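You operate a simulated robot arm through the tools that you are given. There is no shell and no other tool. Be economical: measure what you need, move in short steps, check, and stop when the job is done.

You run a simulated robot arm. Do the job below in one go: nothing can be reset, and whatever is moved stays where it is left.

Task
Stack the soap box that says "OAT" from the folding top on top of the soap box labelled "lime".

Only the result counts: the job must be done as asked and must still hold three seconds after the hand-in. Knocking over, shifting, dropping, spilling or breaking anything else fails it.

Robot
A 5-joint arm with a two-finger parallel gripper, fixed in place. Base frame: the origin is at the foot of the arm, x ahead of it, y to its left, z up; the work surface is at about z = 0. Readings come in mm, degrees, newtons and seconds.
With the tool pointing down near the work surface it reaches from about 260 to 680 mm from the base axis. Its first joint turns from -66.0 to 66.0 degrees. The tool tilts only in the upright plane through the base axis and itself; it spins freely about its own axis. Payload 2.9 kg.
Tool frame: the origin (TCP) lies between the finger pads and is the grasp point; the fingertips stand 30 mm ahead of it; z points along the fingers, y is the line along which they close. The gripper opens to 110 mm. The fingers are 20 mm wide and 10 mm thick; the gripper's body (48 by 112 mm) begins 55 mm behind the TCP.
Orientation is told as [roll, pitch, yaw] about the base's x, y, z axes, in that order, counted from this pose: with the fingers straight down and closing along the base's y, the tool's x points along the base's -x, its y along +y and its z along -z.

Tools
- The arm moves only by the tool apply_moves. Its argument "motion" is a list of rows, each a list of 6 numbers: the shift along the tool's x, y, z in units of 20 mm (1.0 is 20 mm), then the turn, a rotation vector about the tool's x, y, z in units of 6 degrees (1.0 is 6 degrees). In form: [[tx, ty, tz, ax, ay, az], ...]. A call has 1 to 8 rows; each row shifts and turns the commanded pose from where the row before left it, along the tool's axes as they then stand. "hand" is the gripper command, from -1 (shut) to 1 (fully open), values between in proportion, set as the call begins (left out, the last holds). A call with a number of a shift or a turn outside -1 to 1 is refused whole. Rows are played at 5 a second. More than 50 mm and 8.6 degrees between two rows, or a gripper value outside its range, and nothing of the call is played. A pose out of reach is approached as far as the arm can. The call stops where the force on the tool passes 40 N (or 10 N more than at its start, if that is more) or the arm is blocked; 0.2 s more then pass. The fingers move at their own pace (about 108 mm/s each) and stop on an object; they squeeze with about 29 N. The grip force told is the motor's: it shows also when the fingers shut on nothing. Time passes only in rows, and 0.2 s behind the last, so rows that do not move let the fingers close. The reply holds the time, the measured pose of the TCP, the force on the tool along the base axes, the opening and the grip force, in the units named above and with some noise, and new pictures: "pictures" is both (left out), scene, wrist or none.
- Cameras (640 x 400 px; columns grow to the right, rows downward): "scene" is fixed at [26, -450.4, 595.1]; the picture's right is [0.82, -0.57, 0.00], its down [-0.38, -0.55, -0.75] and it looks along [0.42, 0.61, -0.67] (base axes); focal length 336 px, centre (320, 200). "wrist" rides on the gripper at [72, 17, -103] in the tool frame; the picture's right is [-0.23, 0.97, 0.00], its down [-0.76, -0.18, -0.62] and it looks along [-0.61, -0.14, 0.78] (tool axes); focal length 222 px, centre (320, 200). There is no depth. A picture from a camera that has moved, and an enlarged one, comes with that camera's place and axes in the base frame and with its lens.
- close_up(camera, box): a new picture of the part [left, top, right, bottom] of that camera's present view, enlarged. It takes no simulated time.
- finish_job(): hands the job in; it is judged then, once.

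Go step by step. Nothing tells you positions but the pictures and the camera data: compare them with the known pose of the tool, close in by small moves and look again before you grip or let go. The budget is 90 turns and 170 pictures, counting those below and the enlarged ones. Unless the task says otherwise, let go and move clear before handing in, and close with one line.

The tools are called after "Request:" as name(argument=value, ...) on one line, values as JSON. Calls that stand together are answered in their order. apply_moves: Moves the arm, as the interface text tells. Its arguments: {"type":"object","properties":{"motion":{"type":"array"},"hand":{"type":"number"},"pictures":{"type":"string","enum":["both","scene","wrist","none"]}},"required":["motion"]} The other tools are called the same way: close_up (camera, box) takes an enlarged picture of a part of a camera's view; finish_job () hands the job in.

At the start:

```text
time: 0.0
tool_pos: [416.8, -79.3, 219.7]
tcp_rot: [-0.1, 0.0, -0.1]
force: [-1.1, -0.1, -0.4]
opening: 110.0
finger_force: 0.1
```

scene: 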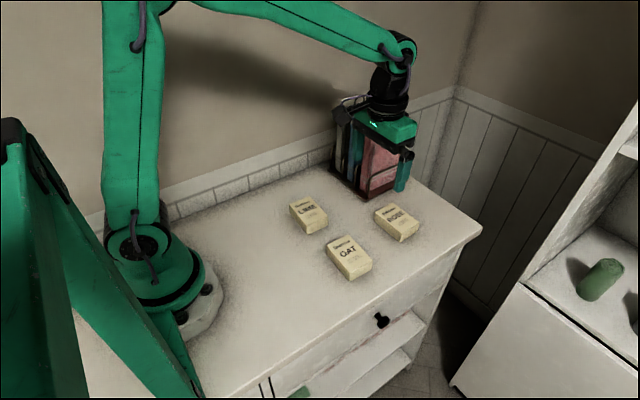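
wrist: 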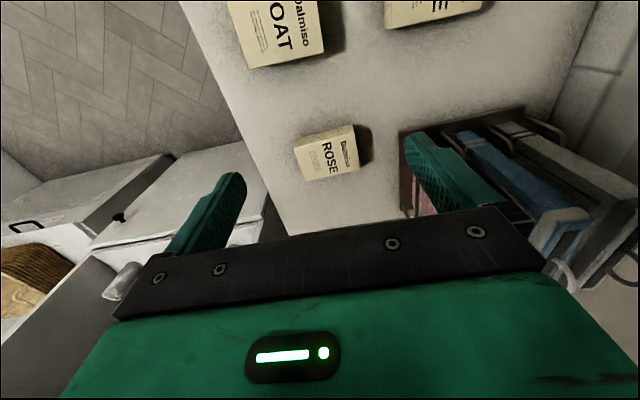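

I see three boxes on the top: OAT at roughly (331, -116), LIME at roughly (329, 41), and ROSE at roughly (488, -99). I'll enlarge the view to get their edges and heights.

Request:
close_up(camera="scene", box=[270, 180, 430, 280])

Request:
close_up(camera="wrist", box=[200, 0, 520, 200])

```text
4.00 times, centred on (350, 230) of scene
camera zoom: at [26.0, -450.4, 595.1], right [0.82, -0.57, 0.0], down [-0.38, -0.55, -0.75], along [0.42, 0.61, -0.67], focal length 1345 px, centre (200, 80)
```

zoom: 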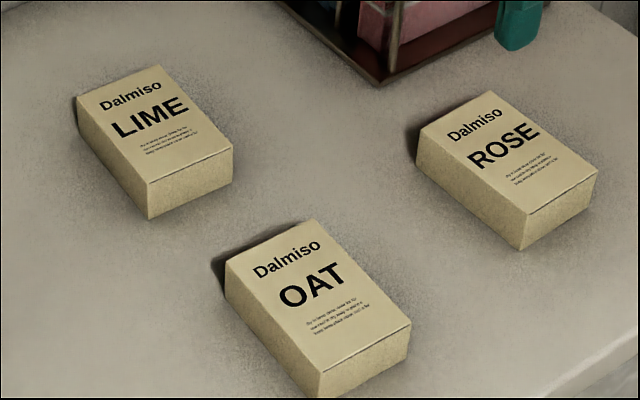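

```text
2.00 times, centred on (360, 100) of wrist
camera zoom: at [346.2, -63.0, 323.6], right [0.23, 0.97, 0.0], down [0.76, -0.18, 0.62], along [0.61, -0.14, -0.78], focal length 444 px, centre (240, 400)
```

zoom: 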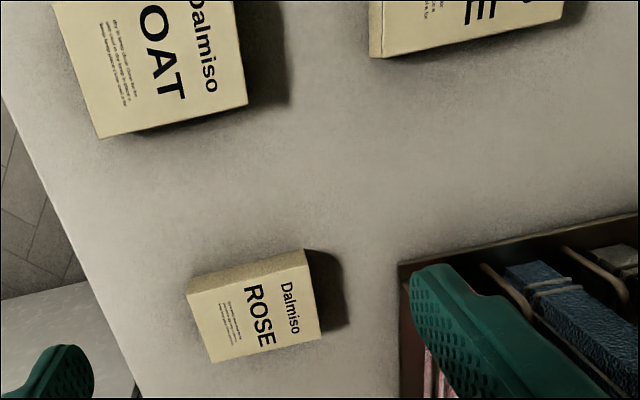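

OAT's top measures about 57 × 87 mm, centred near (336, -110), with its long side along y and a yaw of about -2.3°. LIME is centred near (336.5, 50.5) with a yaw of about -3.7°, and both boxes are about 28 mm tall. I'll move above OAT and then spin the tool so the fingers close along x.

Request:
apply_moves(motion=[[0.81, -0.31, 0, 0, 0, 0], [0.81, -0.31, 0, 0, 0, 0], [0.81, -0.31, 0, 0, 0, 0], [0.81, -0.31, 0, 0, 0, 0], [0.8, -0.3, 0, 0, 0, 0], [0, 0, 0, 0, 0, -1], [0, 0, 0, 0, 0, -1], [0, 0, 0, 0, 0, -1]], hand=1, pictures="none")

Request:
apply_moves(motion=[[0, 0, 0, 0, 0, -1], [0, 0, 0, 0, 0, -1], [0, 0, 0, 0, 0, -1], [0, 0, 0, 0, 0, -1], [0, 0, 0, 0, 0, -1], [0, 0, 0, 0, 0, -1], [0, 0, 0, 0, 0, -1], [0, 0, 0, 0, 0, -1]], pictures="none")

Request:
apply_moves(motion=[[0, 0, 0, 0, 0, -1], [0, 0, 0, 0, 0, -1], [0, 0, 0, 0, 0, -1], [0, 0, 0, 0, 0, -0.6], [0, 0, 0, 0, 0, 0]], pictures="both")

```text
time: 1.8
tool_pos: [337.2, -110.2, 220.6]
tcp_rot: [0.0, 0.0, 18.2]
force: [-0.8, 0.4, 0.3]
opening: 109.7
finger_force: 0.0
```

```text
time: 3.6
tool_pos: [337.4, -111.1, 219.7]
tcp_rot: [-0.1, 0.0, 66.2]
force: [0.3, -0.1, 0.5]
opening: 109.8
finger_force: 0.0
```

```text
time: 4.8
tool_pos: [337.5, -110.3, 220.0]
tcp_rot: [0.0, 0.0, 87.7]
force: [0.9, -0.1, 1.0]
opening: 109.9
finger_force: 0.1
camera wrist: at [318.1, -182.5, 324.0], right [-0.96, 0.27, 0.0], down [0.21, 0.75, 0.62], along [0.17, 0.6, -0.78], focal length 222 px, centre (320, 200)
```

scene: 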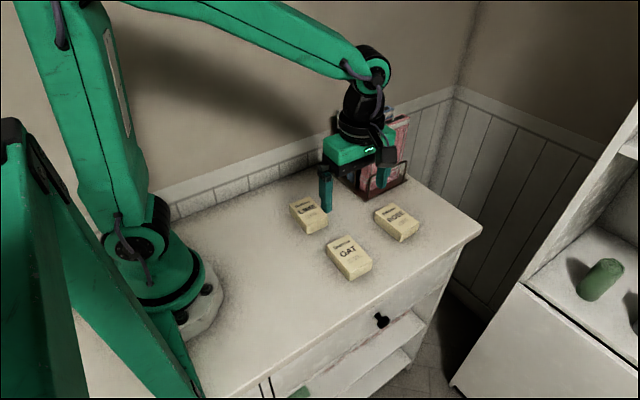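
wrist: 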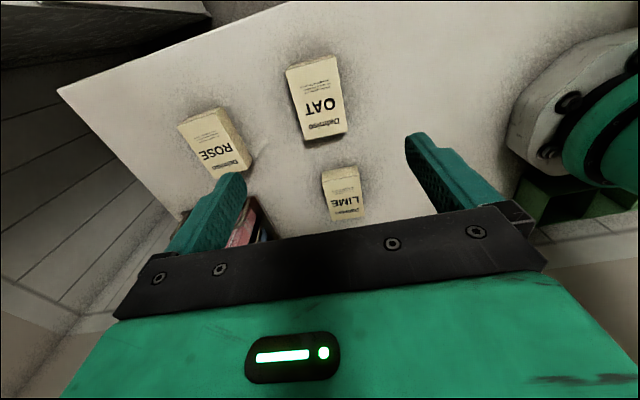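

The tool is over OAT with the fingers along x. I'll use the wrist view to check the positions more precisely.

Request:
close_up(camera="wrist", box=[240, 40, 400, 140])

Request:
close_up(camera="wrist", box=[260, 140, 420, 240])

```text
4.00 times, centred on (320, 90) of wrist
camera zoom: at [318.1, -182.5, 324.0], right [-0.96, 0.27, 0.0], down [0.21, 0.75, 0.62], along [0.17, 0.6, -0.78], focal length 888 px, centre (320, 640)
```

zoom: 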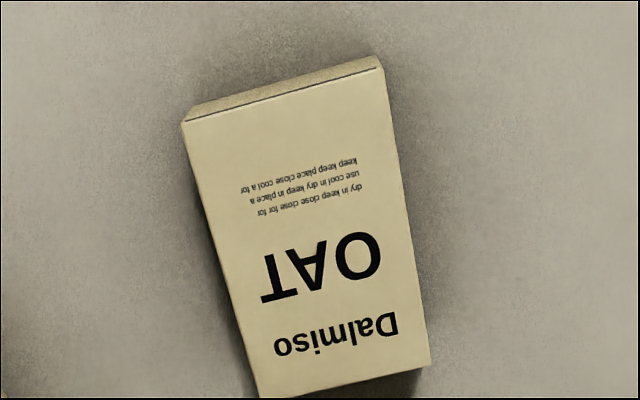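

```text
4.00 times, centred on (340, 190) of wrist
camera zoom: at [318.1, -182.5, 324.0], right [-0.96, 0.27, 0.0], down [0.21, 0.75, 0.62], along [0.17, 0.6, -0.78], focal length 888 px, centre (240, 240)
```

zoom: 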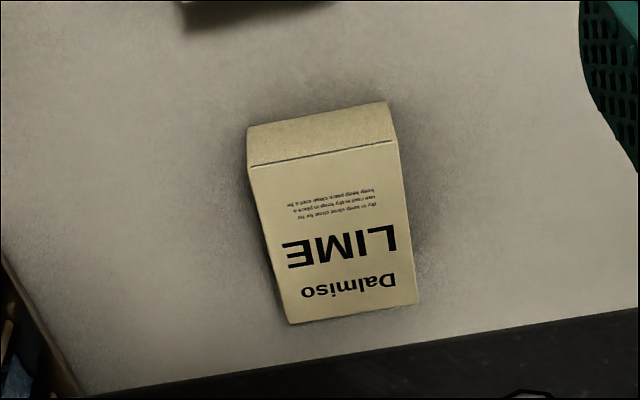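

Both views agree that LIME sits about 161.5 mm in +y from OAT, with nearly equal yaw. OAT's best estimate is (338.5, -107.5) at a yaw of about -3°. I'll trim for that and descend to just above the box.

Request:
apply_moves(motion=[[-0.14, -0.05, 1, 0, 0, 0.12], [0, 0, 1, 0, 0, 0], [0, 0, 1, 0, 0, 0], [0, 0, 1, 0, 0, 0], [0, 0, 1, 0, 0, 0], [0, 0, 1, 0, 0, 0], [0, 0, 1, 0, 0, 0], [0, 0, 0.7, 0, 0, 0]])

Request:
close_up(camera="scene", box=[260, 160, 420, 260])

```text
time: 6.6
tool_pos: [338.7, -108.1, 64.8]
tcp_rot: [0.0, 0.1, 86.8]
force: [-0.3, 0.8, -0.6]
opening: 109.8
finger_force: 0.0
camera wrist: at [318.6, -179.4, 169.3], right [-0.96, 0.28, 0.0], down [0.22, 0.75, 0.62], along [0.17, 0.6, -0.78], focal length 222 px, centre (320, 200)
```

scene: 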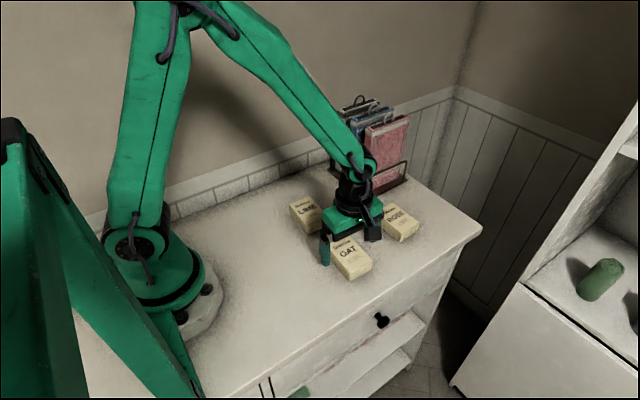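
wrist: 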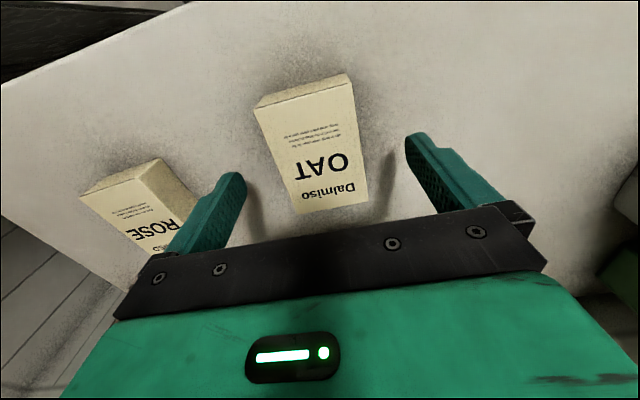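

```text
4.00 times, centred on (340, 210) of scene
camera zoom: at [26.0, -450.4, 595.1], right [0.82, -0.57, 0.0], down [-0.38, -0.55, -0.75], along [0.42, 0.61, -0.67], focal length 1345 px, centre (240, 160)
```

zoom: 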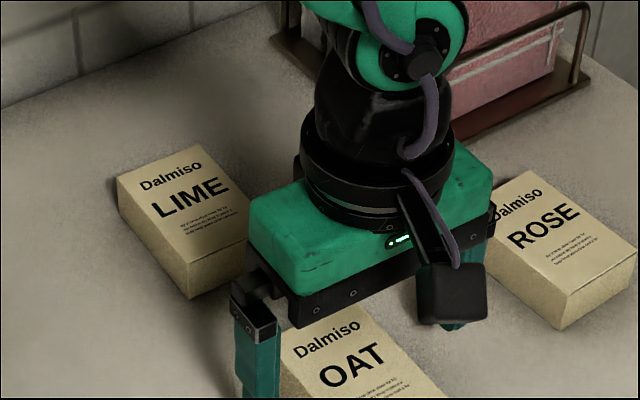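

The wrist view puts OAT's centre at about (339.4, -105), so the fingers straddle it. I'll go down to a TCP height of about 34 mm, which puts the tips about 4 mm above the surface.

Request:
apply_moves(motion=[[-0.1, 0, 0.5, 0, 0, 0], [0, 0, 0.5, 0, 0, 0], [0, 0, 0.5, 0, 0, 0], [0, 0, 0, 0, 0, 0]])

Request:
close_up(camera="scene", box=[280, 200, 440, 300])

```text
time: 7.6
tool_pos: [338.3, -106.9, 34.3]
tcp_rot: [-0.1, 0.1, 86.9]
force: [-1.0, -0.7, 0.5]
opening: 109.9
finger_force: 0.1
camera wrist: at [318.3, -177.4, 139.1], right [-0.96, 0.28, 0.0], down [0.22, 0.75, 0.62], along [0.17, 0.6, -0.78], focal length 222 px, centre (320, 200)
```

scene: 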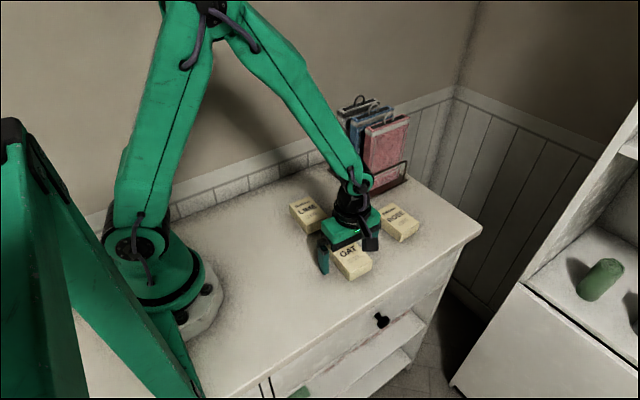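
wrist: 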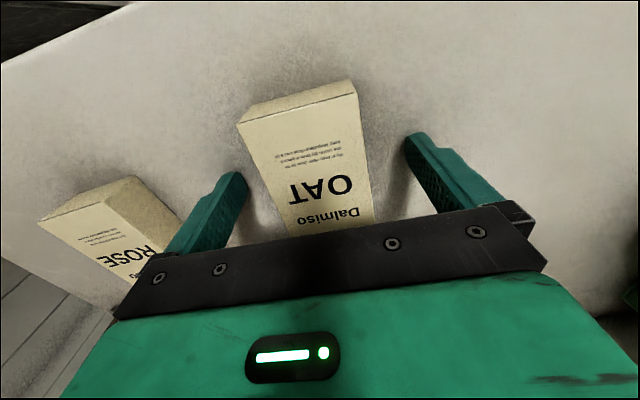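

```text
4.00 times, centred on (360, 250) of scene
camera zoom: at [26.0, -450.4, 595.1], right [0.82, -0.57, 0.0], down [-0.38, -0.55, -0.75], along [0.42, 0.61, -0.67], focal length 1345 px, centre (160, 0)
```

zoom: 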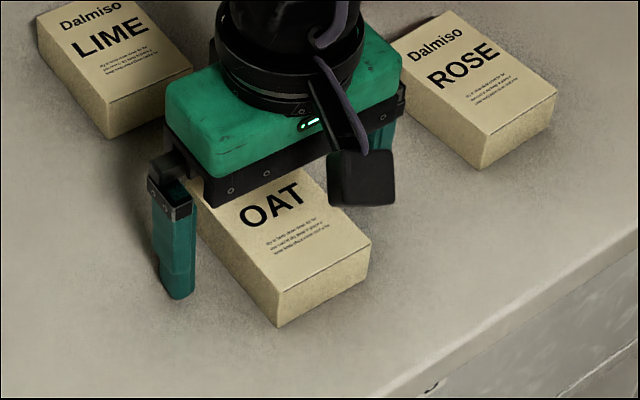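

The fingers are low on both sides of OAT with no contact. I'll close the gripper now.

Request:
apply_moves(motion=[[0, 0, 0, 0, 0, 0], [0, 0, 0, 0, 0, 0], [0, 0, 0, 0, 0, 0], [0, 0, 0, 0, 0, 0]], hand=-1, pictures="wrist")

```text
time: 8.6
tool_pos: [340.0, -107.2, 35.2]
tcp_rot: [0.0, -0.1, 87.0]
force: [-0.5, -0.7, -0.2]
opening: 59.8
finger_force: 29.2
camera wrist: at [318.4, -177.4, 139.3], right [-0.96, 0.28, 0.0], down [0.22, 0.75, 0.62], along [0.17, 0.6, -0.78], focal length 222 px, centre (320, 200)
```

wrist: 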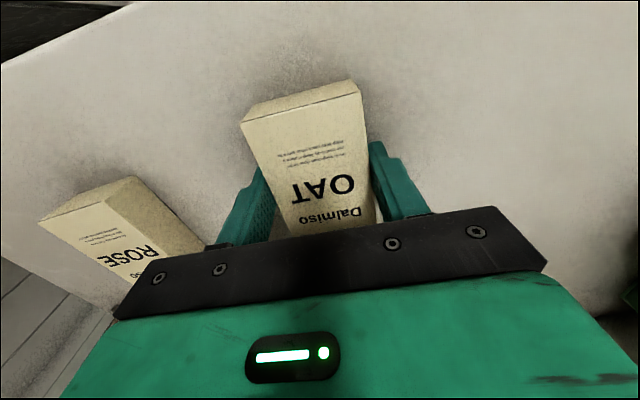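

OAT is gripped with an opening of 59.8 mm. I'll lift it 60 mm and check that it hangs level.

Request:
apply_moves(motion=[[0, 0, -0.5, 0, 0, 0], [0, 0, -0.5, 0, 0, 0], [0, 0, -1, 0, 0, 0], [0, 0, -1, 0, 0, 0]])

Request:
close_up(camera="scene", box=[260, 170, 420, 270])

```text
time: 9.6
tool_pos: [339.1, -107.7, 95.7]
tcp_rot: [0.1, 0.0, 86.9]
force: [0.3, -0.6, -0.8]
opening: 0.0
finger_force: 29.5
camera wrist: at [318.5, -177.7, 199.8], right [-0.96, 0.28, 0.0], down [0.22, 0.75, 0.62], along [0.17, 0.6, -0.78], focal length 222 px, centre (320, 200)
```

scene: 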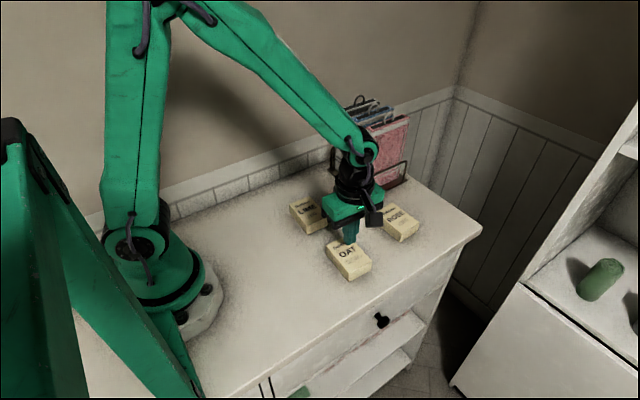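
wrist: 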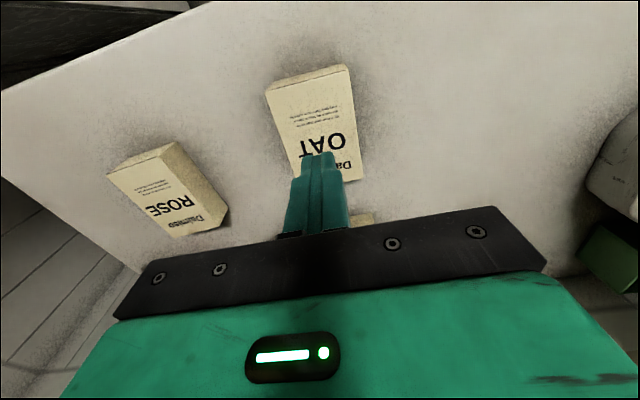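

```text
4.00 times, centred on (340, 220) of scene
camera zoom: at [26.0, -450.4, 595.1], right [0.82, -0.57, 0.0], down [-0.38, -0.55, -0.75], along [0.42, 0.61, -0.67], focal length 1345 px, centre (240, 120)
```

zoom: 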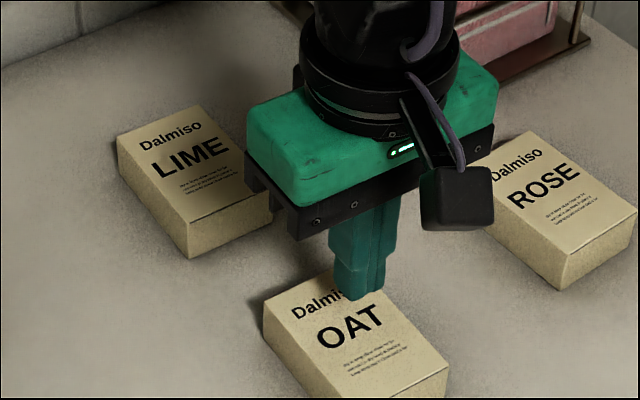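

OAT slipped out as I lifted and stayed where it was, essentially unmoved. I'll reopen, go a little lower and more centred for more pad contact, then lift very slowly.

Request:
apply_moves(motion=[[-0.12, 0, 0, 0, 0, 0], [0, 0, 0, 0, 0, 0], [0, 0, 0, 0, 0, 0], [0, 0, 1, 0, 0, 0], [0, 0, 1, 0, 0, 0], [0, 0, 0.7, 0, 0, 0], [0, 0, 0.45, 0, 0, 0], [0, 0, 0, 0, 0, 0]], hand=1, pictures="wrist")

```text
time: 11.4
tool_pos: [338.5, -103.4, 31.9]
tcp_rot: [-0.1, -0.1, 86.8]
force: [0.5, 0.1, 0.2]
opening: 110.2
finger_force: 0.1
camera wrist: at [318.0, -175.0, 136.5], right [-0.96, 0.28, 0.0], down [0.22, 0.75, 0.62], along [0.17, 0.6, -0.78], focal length 222 px, centre (320, 200)
```

wrist: 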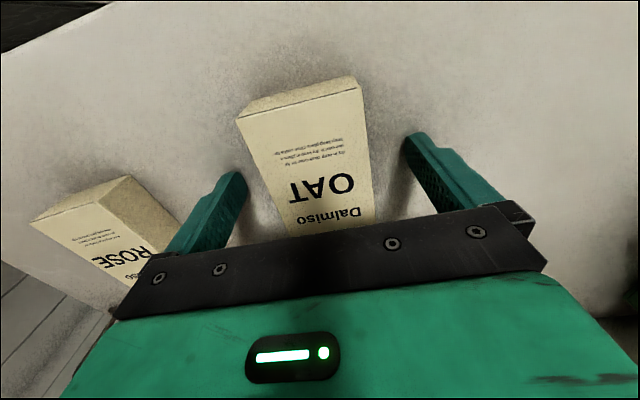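

Request:
apply_moves(motion=[[0, 0, 0, 0, 0, 0], [0, 0, 0, 0, 0, 0], [0, 0, 0, 0, 0, 0], [0, 0, 0, 0, 0, 0], [0, 0, 0, 0, 0, 0]], hand=-1, pictures="none")

Request:
apply_moves(motion=[[0, 0, -0.1, 0, 0, 0], [0, 0, -0.1, 0, 0, 0], [0, 0, -0.1, 0, 0, 0], [0, 0, -0.1, 0, 0, 0], [0, 0, -0.1, 0, 0, 0]], pictures="both")

Request:
close_up(camera="scene", box=[280, 200, 440, 300])

```text
time: 12.6
tool_pos: [338.7, -103.6, 32.3]
tcp_rot: [-0.1, 0.0, 86.9]
force: [-0.4, -0.5, -0.1]
opening: 59.7
finger_force: 28.7
```

```text
time: 13.8
tool_pos: [339.1, -104.3, 43.3]
tcp_rot: [0.0, 0.0, 86.8]
force: [-0.4, -0.7, -1.2]
opening: 59.6
finger_force: 28.5
camera wrist: at [318.1, -175.2, 146.6], right [-0.96, 0.28, 0.0], down [0.22, 0.75, 0.62], along [0.17, 0.6, -0.78], focal length 222 px, centre (320, 200)
```

scene: 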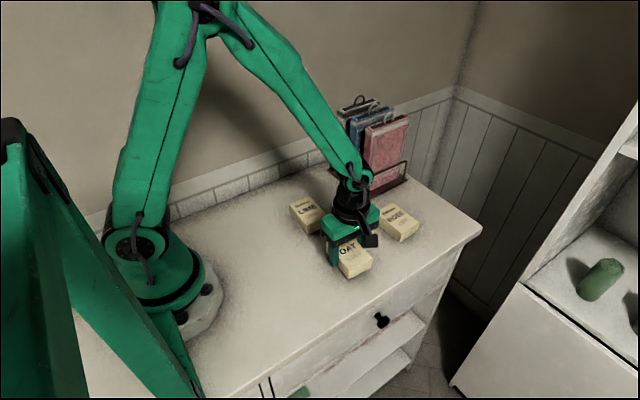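
wrist: 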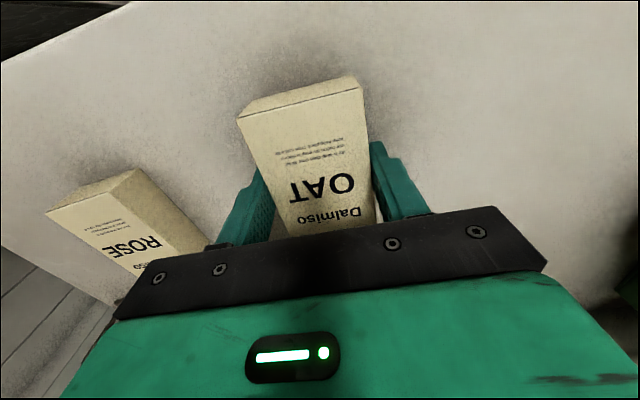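

```text
4.00 times, centred on (360, 250) of scene
camera zoom: at [26.0, -450.4, 595.1], right [0.82, -0.57, 0.0], down [-0.38, -0.55, -0.75], along [0.42, 0.61, -0.67], focal length 1345 px, centre (160, 0)
```

zoom: 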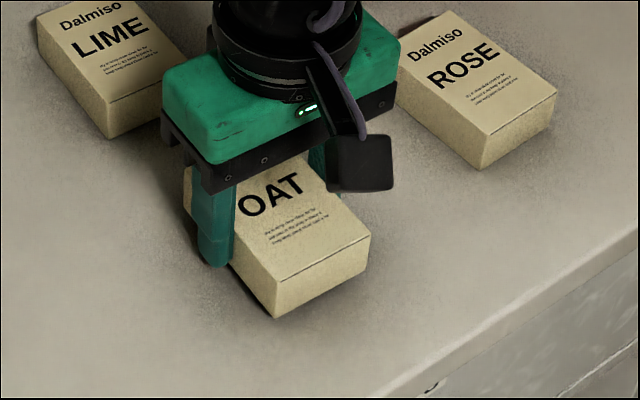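

The slow lift works: OAT rose about 10 mm with the fingers. I'll keep lifting gently.

Request:
apply_moves(motion=[[0, 0, -0.1, 0, 0, 0], [0, 0, -0.1, 0, 0, 0], [0, 0, -0.1, 0, 0, 0], [0, 0, -0.12, 0, 0, 0], [0, 0, -0.12, 0, 0, 0], [0, 0, -0.12, 0, 0, 0], [0, 0, -0.1, 0, 0, 0], [0, 0, -0.1, 0, 0, 0]], pictures="wrist")

```text
time: 15.6
tool_pos: [339.8, -104.0, 60.6]
tcp_rot: [0.0, 0.0, 86.9]
force: [0.0, 0.6, -1.1]
opening: 59.8
finger_force: 29.4
camera wrist: at [318.4, -175.4, 163.9], right [-0.96, 0.28, 0.0], down [0.22, 0.75, 0.62], along [0.17, 0.6, -0.78], focal length 222 px, centre (320, 200)
```

wrist: 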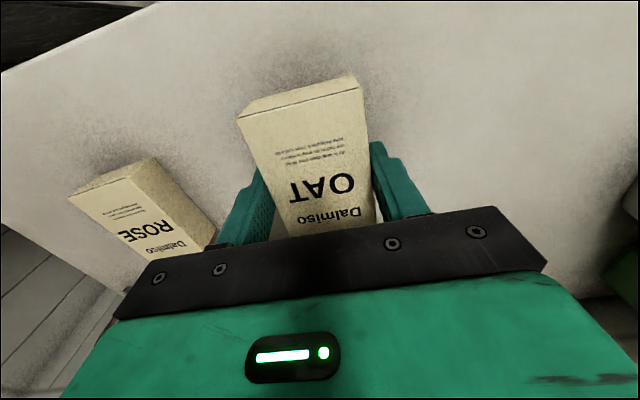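

OAT is holding with no slip. I'll lift a bit more so its underside clears LIME.

Request:
apply_moves(motion=[[0, 0, -0.1, 0, 0, 0], [0, 0, -0.12, 0, 0, 0], [0, 0, -0.15, 0, 0, 0], [0, 0, -0.15, 0, 0, 0], [0, 0, -0.15, 0, 0, 0], [0, 0, -0.15, 0, 0, 0], [0, 0, -0.12, 0, 0, 0], [0, 0, -0.1, 0, 0, 0]])

Request:
close_up(camera="scene", box=[260, 170, 420, 270])

```text
time: 17.4
tool_pos: [338.0, -104.7, 81.8]
tcp_rot: [-0.1, 0.0, 86.9]
force: [0.1, 0.1, -0.7]
opening: 59.7
finger_force: 29.2
camera wrist: at [318.5, -174.9, 184.6], right [-0.96, 0.28, 0.0], down [0.22, 0.75, 0.62], along [0.17, 0.6, -0.78], focal length 222 px, centre (320, 200)
```

scene: 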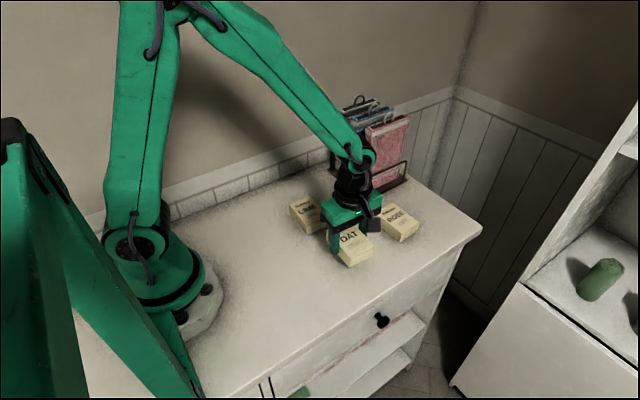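
wrist: 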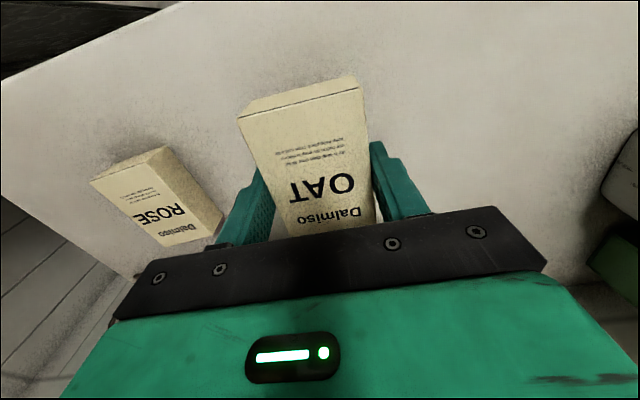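

```text
4.00 times, centred on (340, 220) of scene
camera zoom: at [26.0, -450.4, 595.1], right [0.82, -0.57, 0.0], down [-0.38, -0.55, -0.75], along [0.42, 0.61, -0.67], focal length 1345 px, centre (240, 120)
```

zoom: 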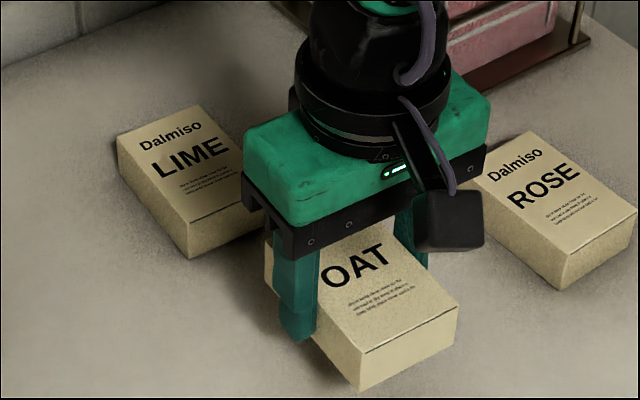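

OAT is level and clear at about 49 mm. I'll now carry it gently in +y toward LIME.

Request:
apply_moves(motion=[[-0.1, 0.005, 0, 0, 0, 0], [-0.2, 0.011, 0, 0, 0, 0], [-0.3, 0.016, 0, 0, 0, 0], [-0.35, 0.019, 0, 0, 0, 0], [-0.35, 0.019, 0, 0, 0, 0], [-0.35, 0.019, 0, 0, 0, 0], [-0.25, 0.013, 0, 0, 0, 0], [-0.1, 0.006, 0, 0, 0, 0]], pictures="wrist")

```text
time: 19.2
tool_pos: [338.2, -63.0, 82.0]
tcp_rot: [-0.1, 0.0, 86.9]
force: [0.2, 0.8, -1.2]
opening: 59.8
finger_force: 29.1
camera wrist: at [318.5, -134.7, 184.9], right [-0.96, 0.28, 0.0], down [0.22, 0.75, 0.62], along [0.17, 0.6, -0.78], focal length 222 px, centre (320, 200)
```

wrist: 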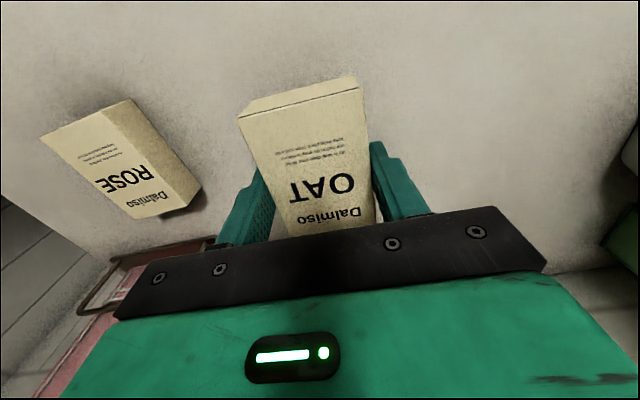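

OAT hasn't slipped. I'll continue carrying it the same way.

Request:
apply_moves(motion=[[-0.1, 0.005, 0, 0, 0, 0], [-0.2, 0.011, 0, 0, 0, 0], [-0.3, 0.016, 0, 0, 0, 0], [-0.35, 0.019, 0, 0, 0, 0], [-0.35, 0.019, 0, 0, 0, 0], [-0.35, 0.019, 0, 0, 0, 0], [-0.25, 0.013, 0, 0, 0, 0], [-0.1, 0.006, 0, 0, 0, 0]], pictures="none")

Request:
apply_moves(motion=[[-0.1, 0.005, 0, 0, 0, 0], [-0.2, 0.011, 0, 0, 0, 0], [-0.3, 0.016, 0, 0, 0, 0], [-0.35, 0.019, 0, 0, 0, 0], [-0.35, 0.019, 0, 0, 0, 0], [-0.35, 0.019, 0, 0, 0, 0], [-0.25, 0.013, 0, 0, 0, 0], [-0.1, 0.006, 0, 0, 0, 0]], pictures="both")

```text
time: 21.0
tool_pos: [338.7, -23.5, 80.5]
tcp_rot: [-0.1, 0.1, 86.8]
force: [0.0, 0.0, -1.4]
opening: 59.9
finger_force: 29.0
```

```text
time: 22.8
tool_pos: [338.8, 16.6, 81.6]
tcp_rot: [-0.1, 0.1, 86.8]
force: [0.2, -0.2, -1.1]
opening: 59.6
finger_force: 28.8
camera wrist: at [318.3, -54.5, 184.5], right [-0.96, 0.28, 0.0], down [0.22, 0.75, 0.62], along [0.17, 0.6, -0.78], focal length 222 px, centre (320, 200)
```

scene: 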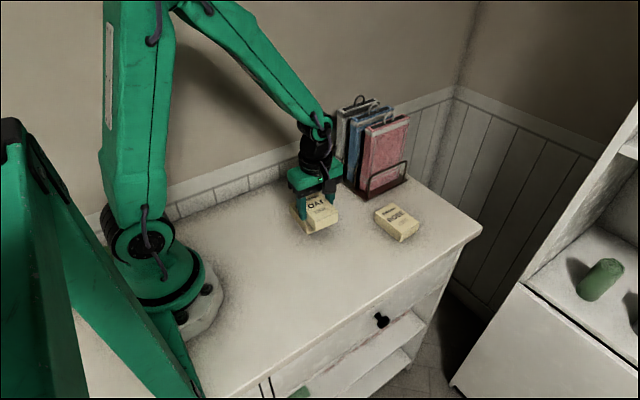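
wrist: 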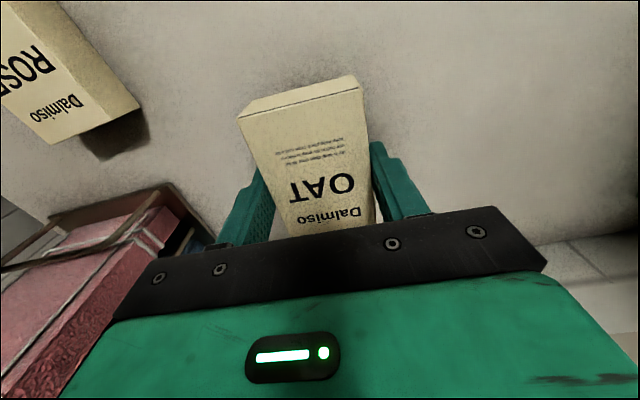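

There are about 41 mm still to go in +y. I'll finish the carry and check alignment over LIME.

Request:
apply_moves(motion=[[-0.1, 0.005, 0, 0, 0, 0], [-0.2, 0.011, 0, 0, 0, 0], [-0.3, 0.016, 0, 0, 0, 0], [-0.35, 0.019, 0, 0, 0, 0], [-0.35, 0.019, 0, 0, 0, 0], [-0.36, 0.019, 0, 0, 0, 0], [-0.28, 0.015, 0, 0, 0, 0], [-0.12, 0.006, 0, 0, 0, 0]], pictures="wrist")

Request:
close_up(camera="scene", box=[250, 150, 410, 250])

```text
time: 24.6
tool_pos: [338.9, 58.4, 82.7]
tcp_rot: [0.0, 0.0, 87.0]
force: [-0.3, -0.1, -0.5]
opening: 59.6
finger_force: 29.3
camera wrist: at [318.2, -13.4, 184.9], right [-0.96, 0.28, 0.0], down [0.22, 0.75, 0.62], along [0.17, 0.6, -0.78], focal length 222 px, centre (320, 200)
```

wrist: 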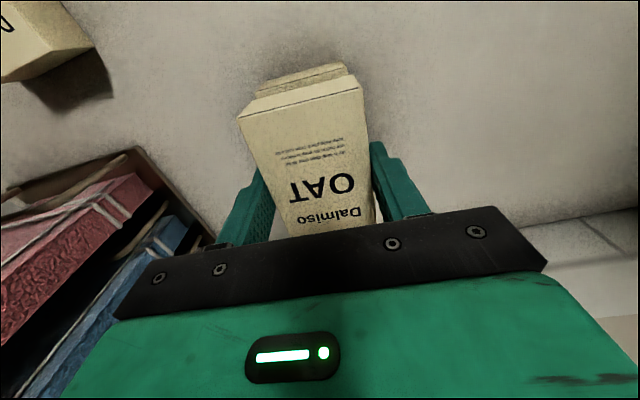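

```text
4.00 times, centred on (330, 200) of scene
camera zoom: at [26.0, -450.4, 595.1], right [0.82, -0.57, 0.0], down [-0.38, -0.55, -0.75], along [0.42, 0.61, -0.67], focal length 1345 px, centre (280, 200)
```

zoom: 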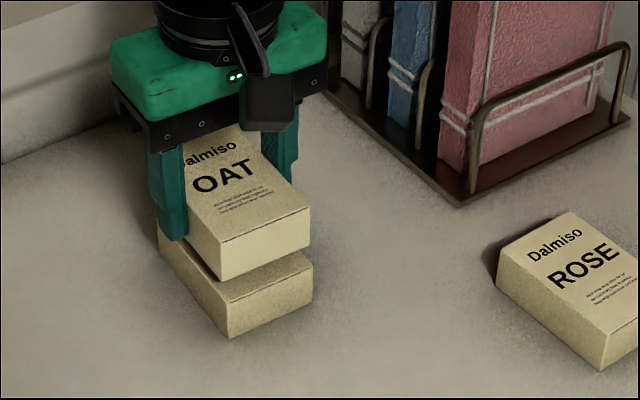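

OAT's corners line up with LIME's to within about 2 mm, and LIME hasn't moved. I'll lower gently.

Request:
apply_moves(motion=[[0, 0, 0.08, 0, 0, 0], [0, 0, 0.12, 0, 0, 0], [0, 0, 0.14, 0, 0, 0], [0, 0, 0.14, 0, 0, 0], [0, 0, 0.14, 0, 0, 0], [0, 0, 0.1, 0, 0, 0], [0, 0, 0.08, 0, 0, 0], [0, 0, 0.05, 0, 0, 0]], pictures="wrist")

Request:
close_up(camera="scene", box=[280, 170, 360, 220])

```text
time: 26.4
tool_pos: [338.5, 58.4, 64.0]
tcp_rot: [0.0, -0.1, 87.0]
force: [-8.5, -0.3, 23.5]
opening: 59.5
finger_force: 28.8
camera wrist: at [318.2, -13.5, 168.4], right [-0.96, 0.28, 0.0], down [0.22, 0.75, 0.62], along [0.17, 0.6, -0.78], focal length 222 px, centre (320, 200)
```

wrist: 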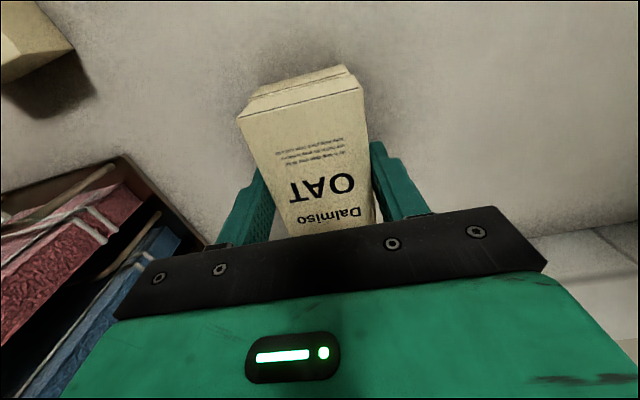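

```text
8.00 times, centred on (320, 195) of scene
camera zoom: at [25.9, -450.4, 595.1], right [0.82, -0.57, 0.0], down [-0.38, -0.55, -0.75], along [0.42, 0.61, -0.67], focal length 2690 px, centre (320, 240)
```

zoom: 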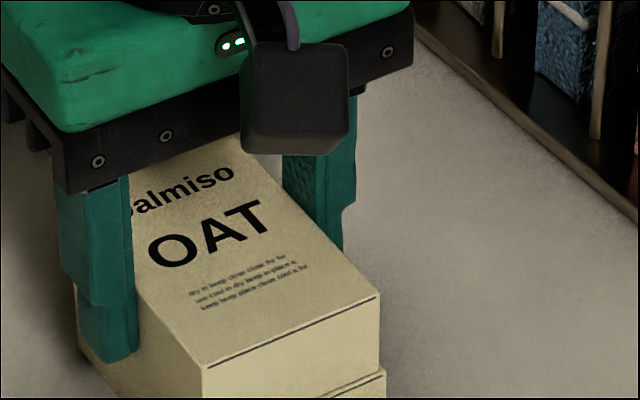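

OAT has made contact, with 23 N of upward force, so it is resting on LIME. I'll ease up a little to relieve the load before opening.

Request:
apply_moves(motion=[[0, 0, -0.03, 0, 0, 0], [0, 0, 0, 0, 0, 0]], pictures="none")

Request:
close_up(camera="scene", box=[280, 190, 360, 240])

```text
time: 27.0
tool_pos: [339.6, 57.0, 65.3]
tcp_rot: [0.0, 0.0, 86.9]
force: [-6.2, 0.3, 17.1]
opening: 59.8
finger_force: 29.1
```

```text
8.00 times, centred on (320, 215) of scene
camera zoom: at [25.9, -450.4, 595.1], right [0.82, -0.57, 0.0], down [-0.38, -0.55, -0.75], along [0.42, 0.61, -0.67], focal length 2690 px, centre (320, 80)
```

zoom: 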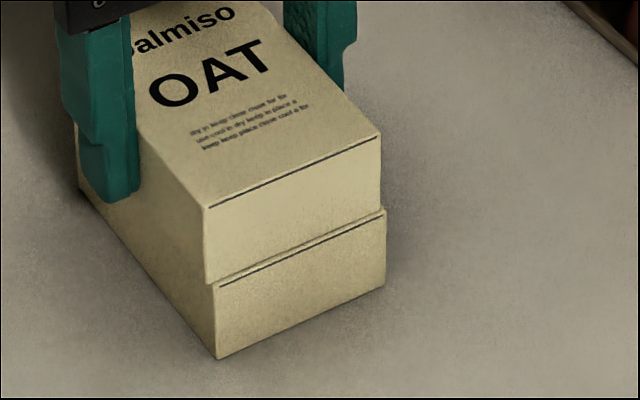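

The stack is seated, offset by about 2–3 mm. I'll take off the remaining preload.

Request:
apply_moves(motion=[[0, 0, -0.04, 0, 0, 0], [0, 0, -0.035, 0, 0, 0], [0, 0, 0, 0, 0, 0]], pictures="none")

```text
time: 27.8
tool_pos: [337.9, 58.0, 65.4]
tcp_rot: [-0.1, 0.0, 86.9]
force: [-0.1, -0.1, -1.6]
opening: 59.6
finger_force: 28.8
```

The load is now about zero. I'll release by opening the fingers partway.

Request:
apply_moves(motion=[[0, 0, 0.015, 0, 0, 0], [0, 0, 0, 0, 0, 0]], pictures="none")

Request:
apply_moves(motion=[[0, 0, 0, 0, 0, 0], [0, 0, 0, 0, 0, 0], [0, 0, 0, 0, 0, 0]], hand=0.8)

Request:
close_up(camera="scene", box=[280, 190, 360, 240])

```text
time: 28.4
tool_pos: [338.1, 57.3, 65.5]
tcp_rot: [0.0, 0.0, 86.9]
force: [-0.1, -0.9, -1.5]
opening: 59.5
finger_force: 28.8
```

```text
time: 29.2
tool_pos: [339.4, 58.0, 65.9]
tcp_rot: [0.1, 0.0, 86.9]
force: [-1.3, -0.4, 0.0]
opening: 99.3
finger_force: 0.2
camera wrist: at [318.4, -13.7, 169.5], right [-0.96, 0.28, 0.0], down [0.22, 0.75, 0.62], along [0.17, 0.6, -0.78], focal length 222 px, centre (320, 200)
```

scene: 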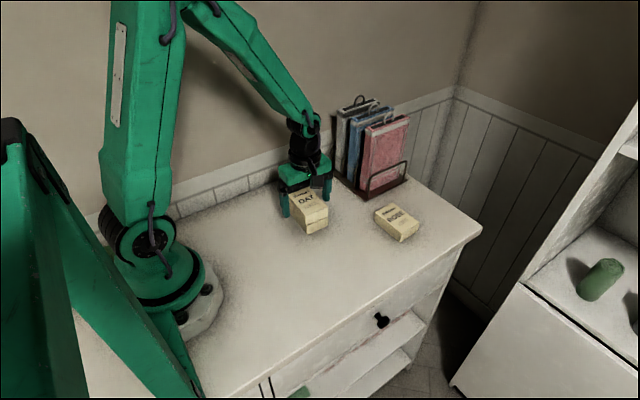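
wrist: 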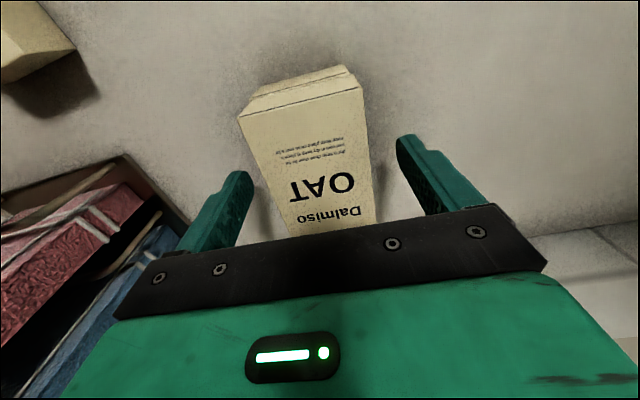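

```text
8.00 times, centred on (320, 215) of scene
camera zoom: at [26.0, -450.4, 595.1], right [0.82, -0.57, 0.0], down [-0.38, -0.55, -0.75], along [0.42, 0.61, -0.67], focal length 2690 px, centre (320, 80)
```

zoom: 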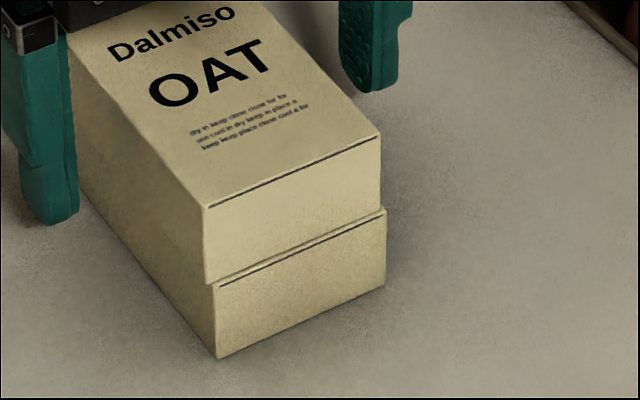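

OAT is released and sits flat on LIME. I'll raise the arm straight up and check once more.

Request:
apply_moves(motion=[[0, 0, -0.3, 0, 0, 0], [0, 0, -0.7, 0, 0, 0], [0, 0, -1, 0, 0, 0], [0, 0, -1, 0, 0, 0], [0, 0, -1, 0, 0, 0], [0, 0, -1, 0, 0, 0], [0, 0, -1, 0, 0, 0], [0, 0, 0, 0, 0, 0]], pictures="both")

```text
time: 31.0
tool_pos: [338.8, 56.9, 186.1]
tcp_rot: [-0.1, 0.0, 86.9]
force: [0.5, -0.2, -0.3]
opening: 99.2
finger_force: 0.1
camera wrist: at [318.5, -13.2, 289.4], right [-0.96, 0.28, 0.0], down [0.22, 0.75, 0.62], along [0.17, 0.6, -0.78], focal length 222 px, centre (320, 200)
```

scene: 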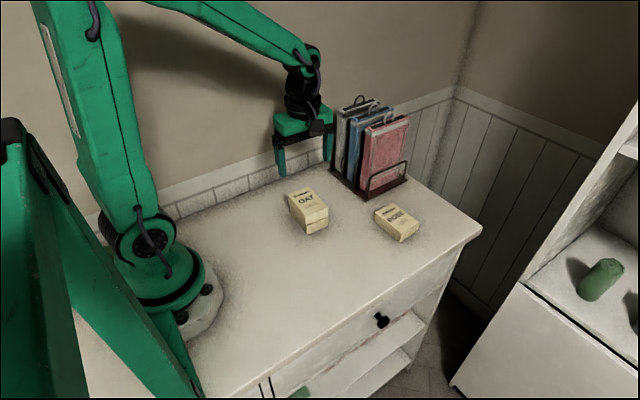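
wrist: 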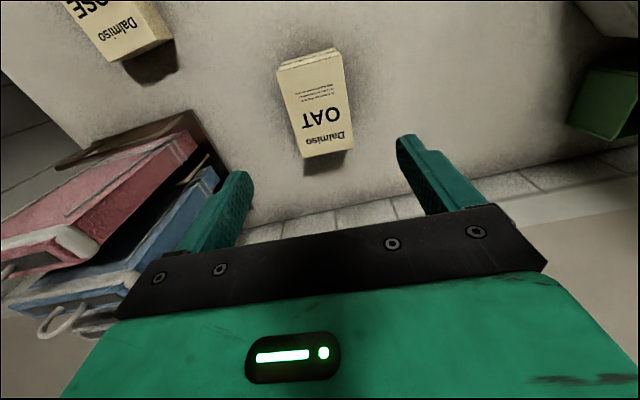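

The stack is stable, the gripper is clear, and the other objects haven't moved. I'm handing it in.

Request:
finish_job()

```text
The job is handed in.
```

The OAT soap box is stacked on top of the LIME soap box, offset by about 2–3 mm; it slipped out of the gripper on the first lift, but a slower second lift held, and nothing else moved.
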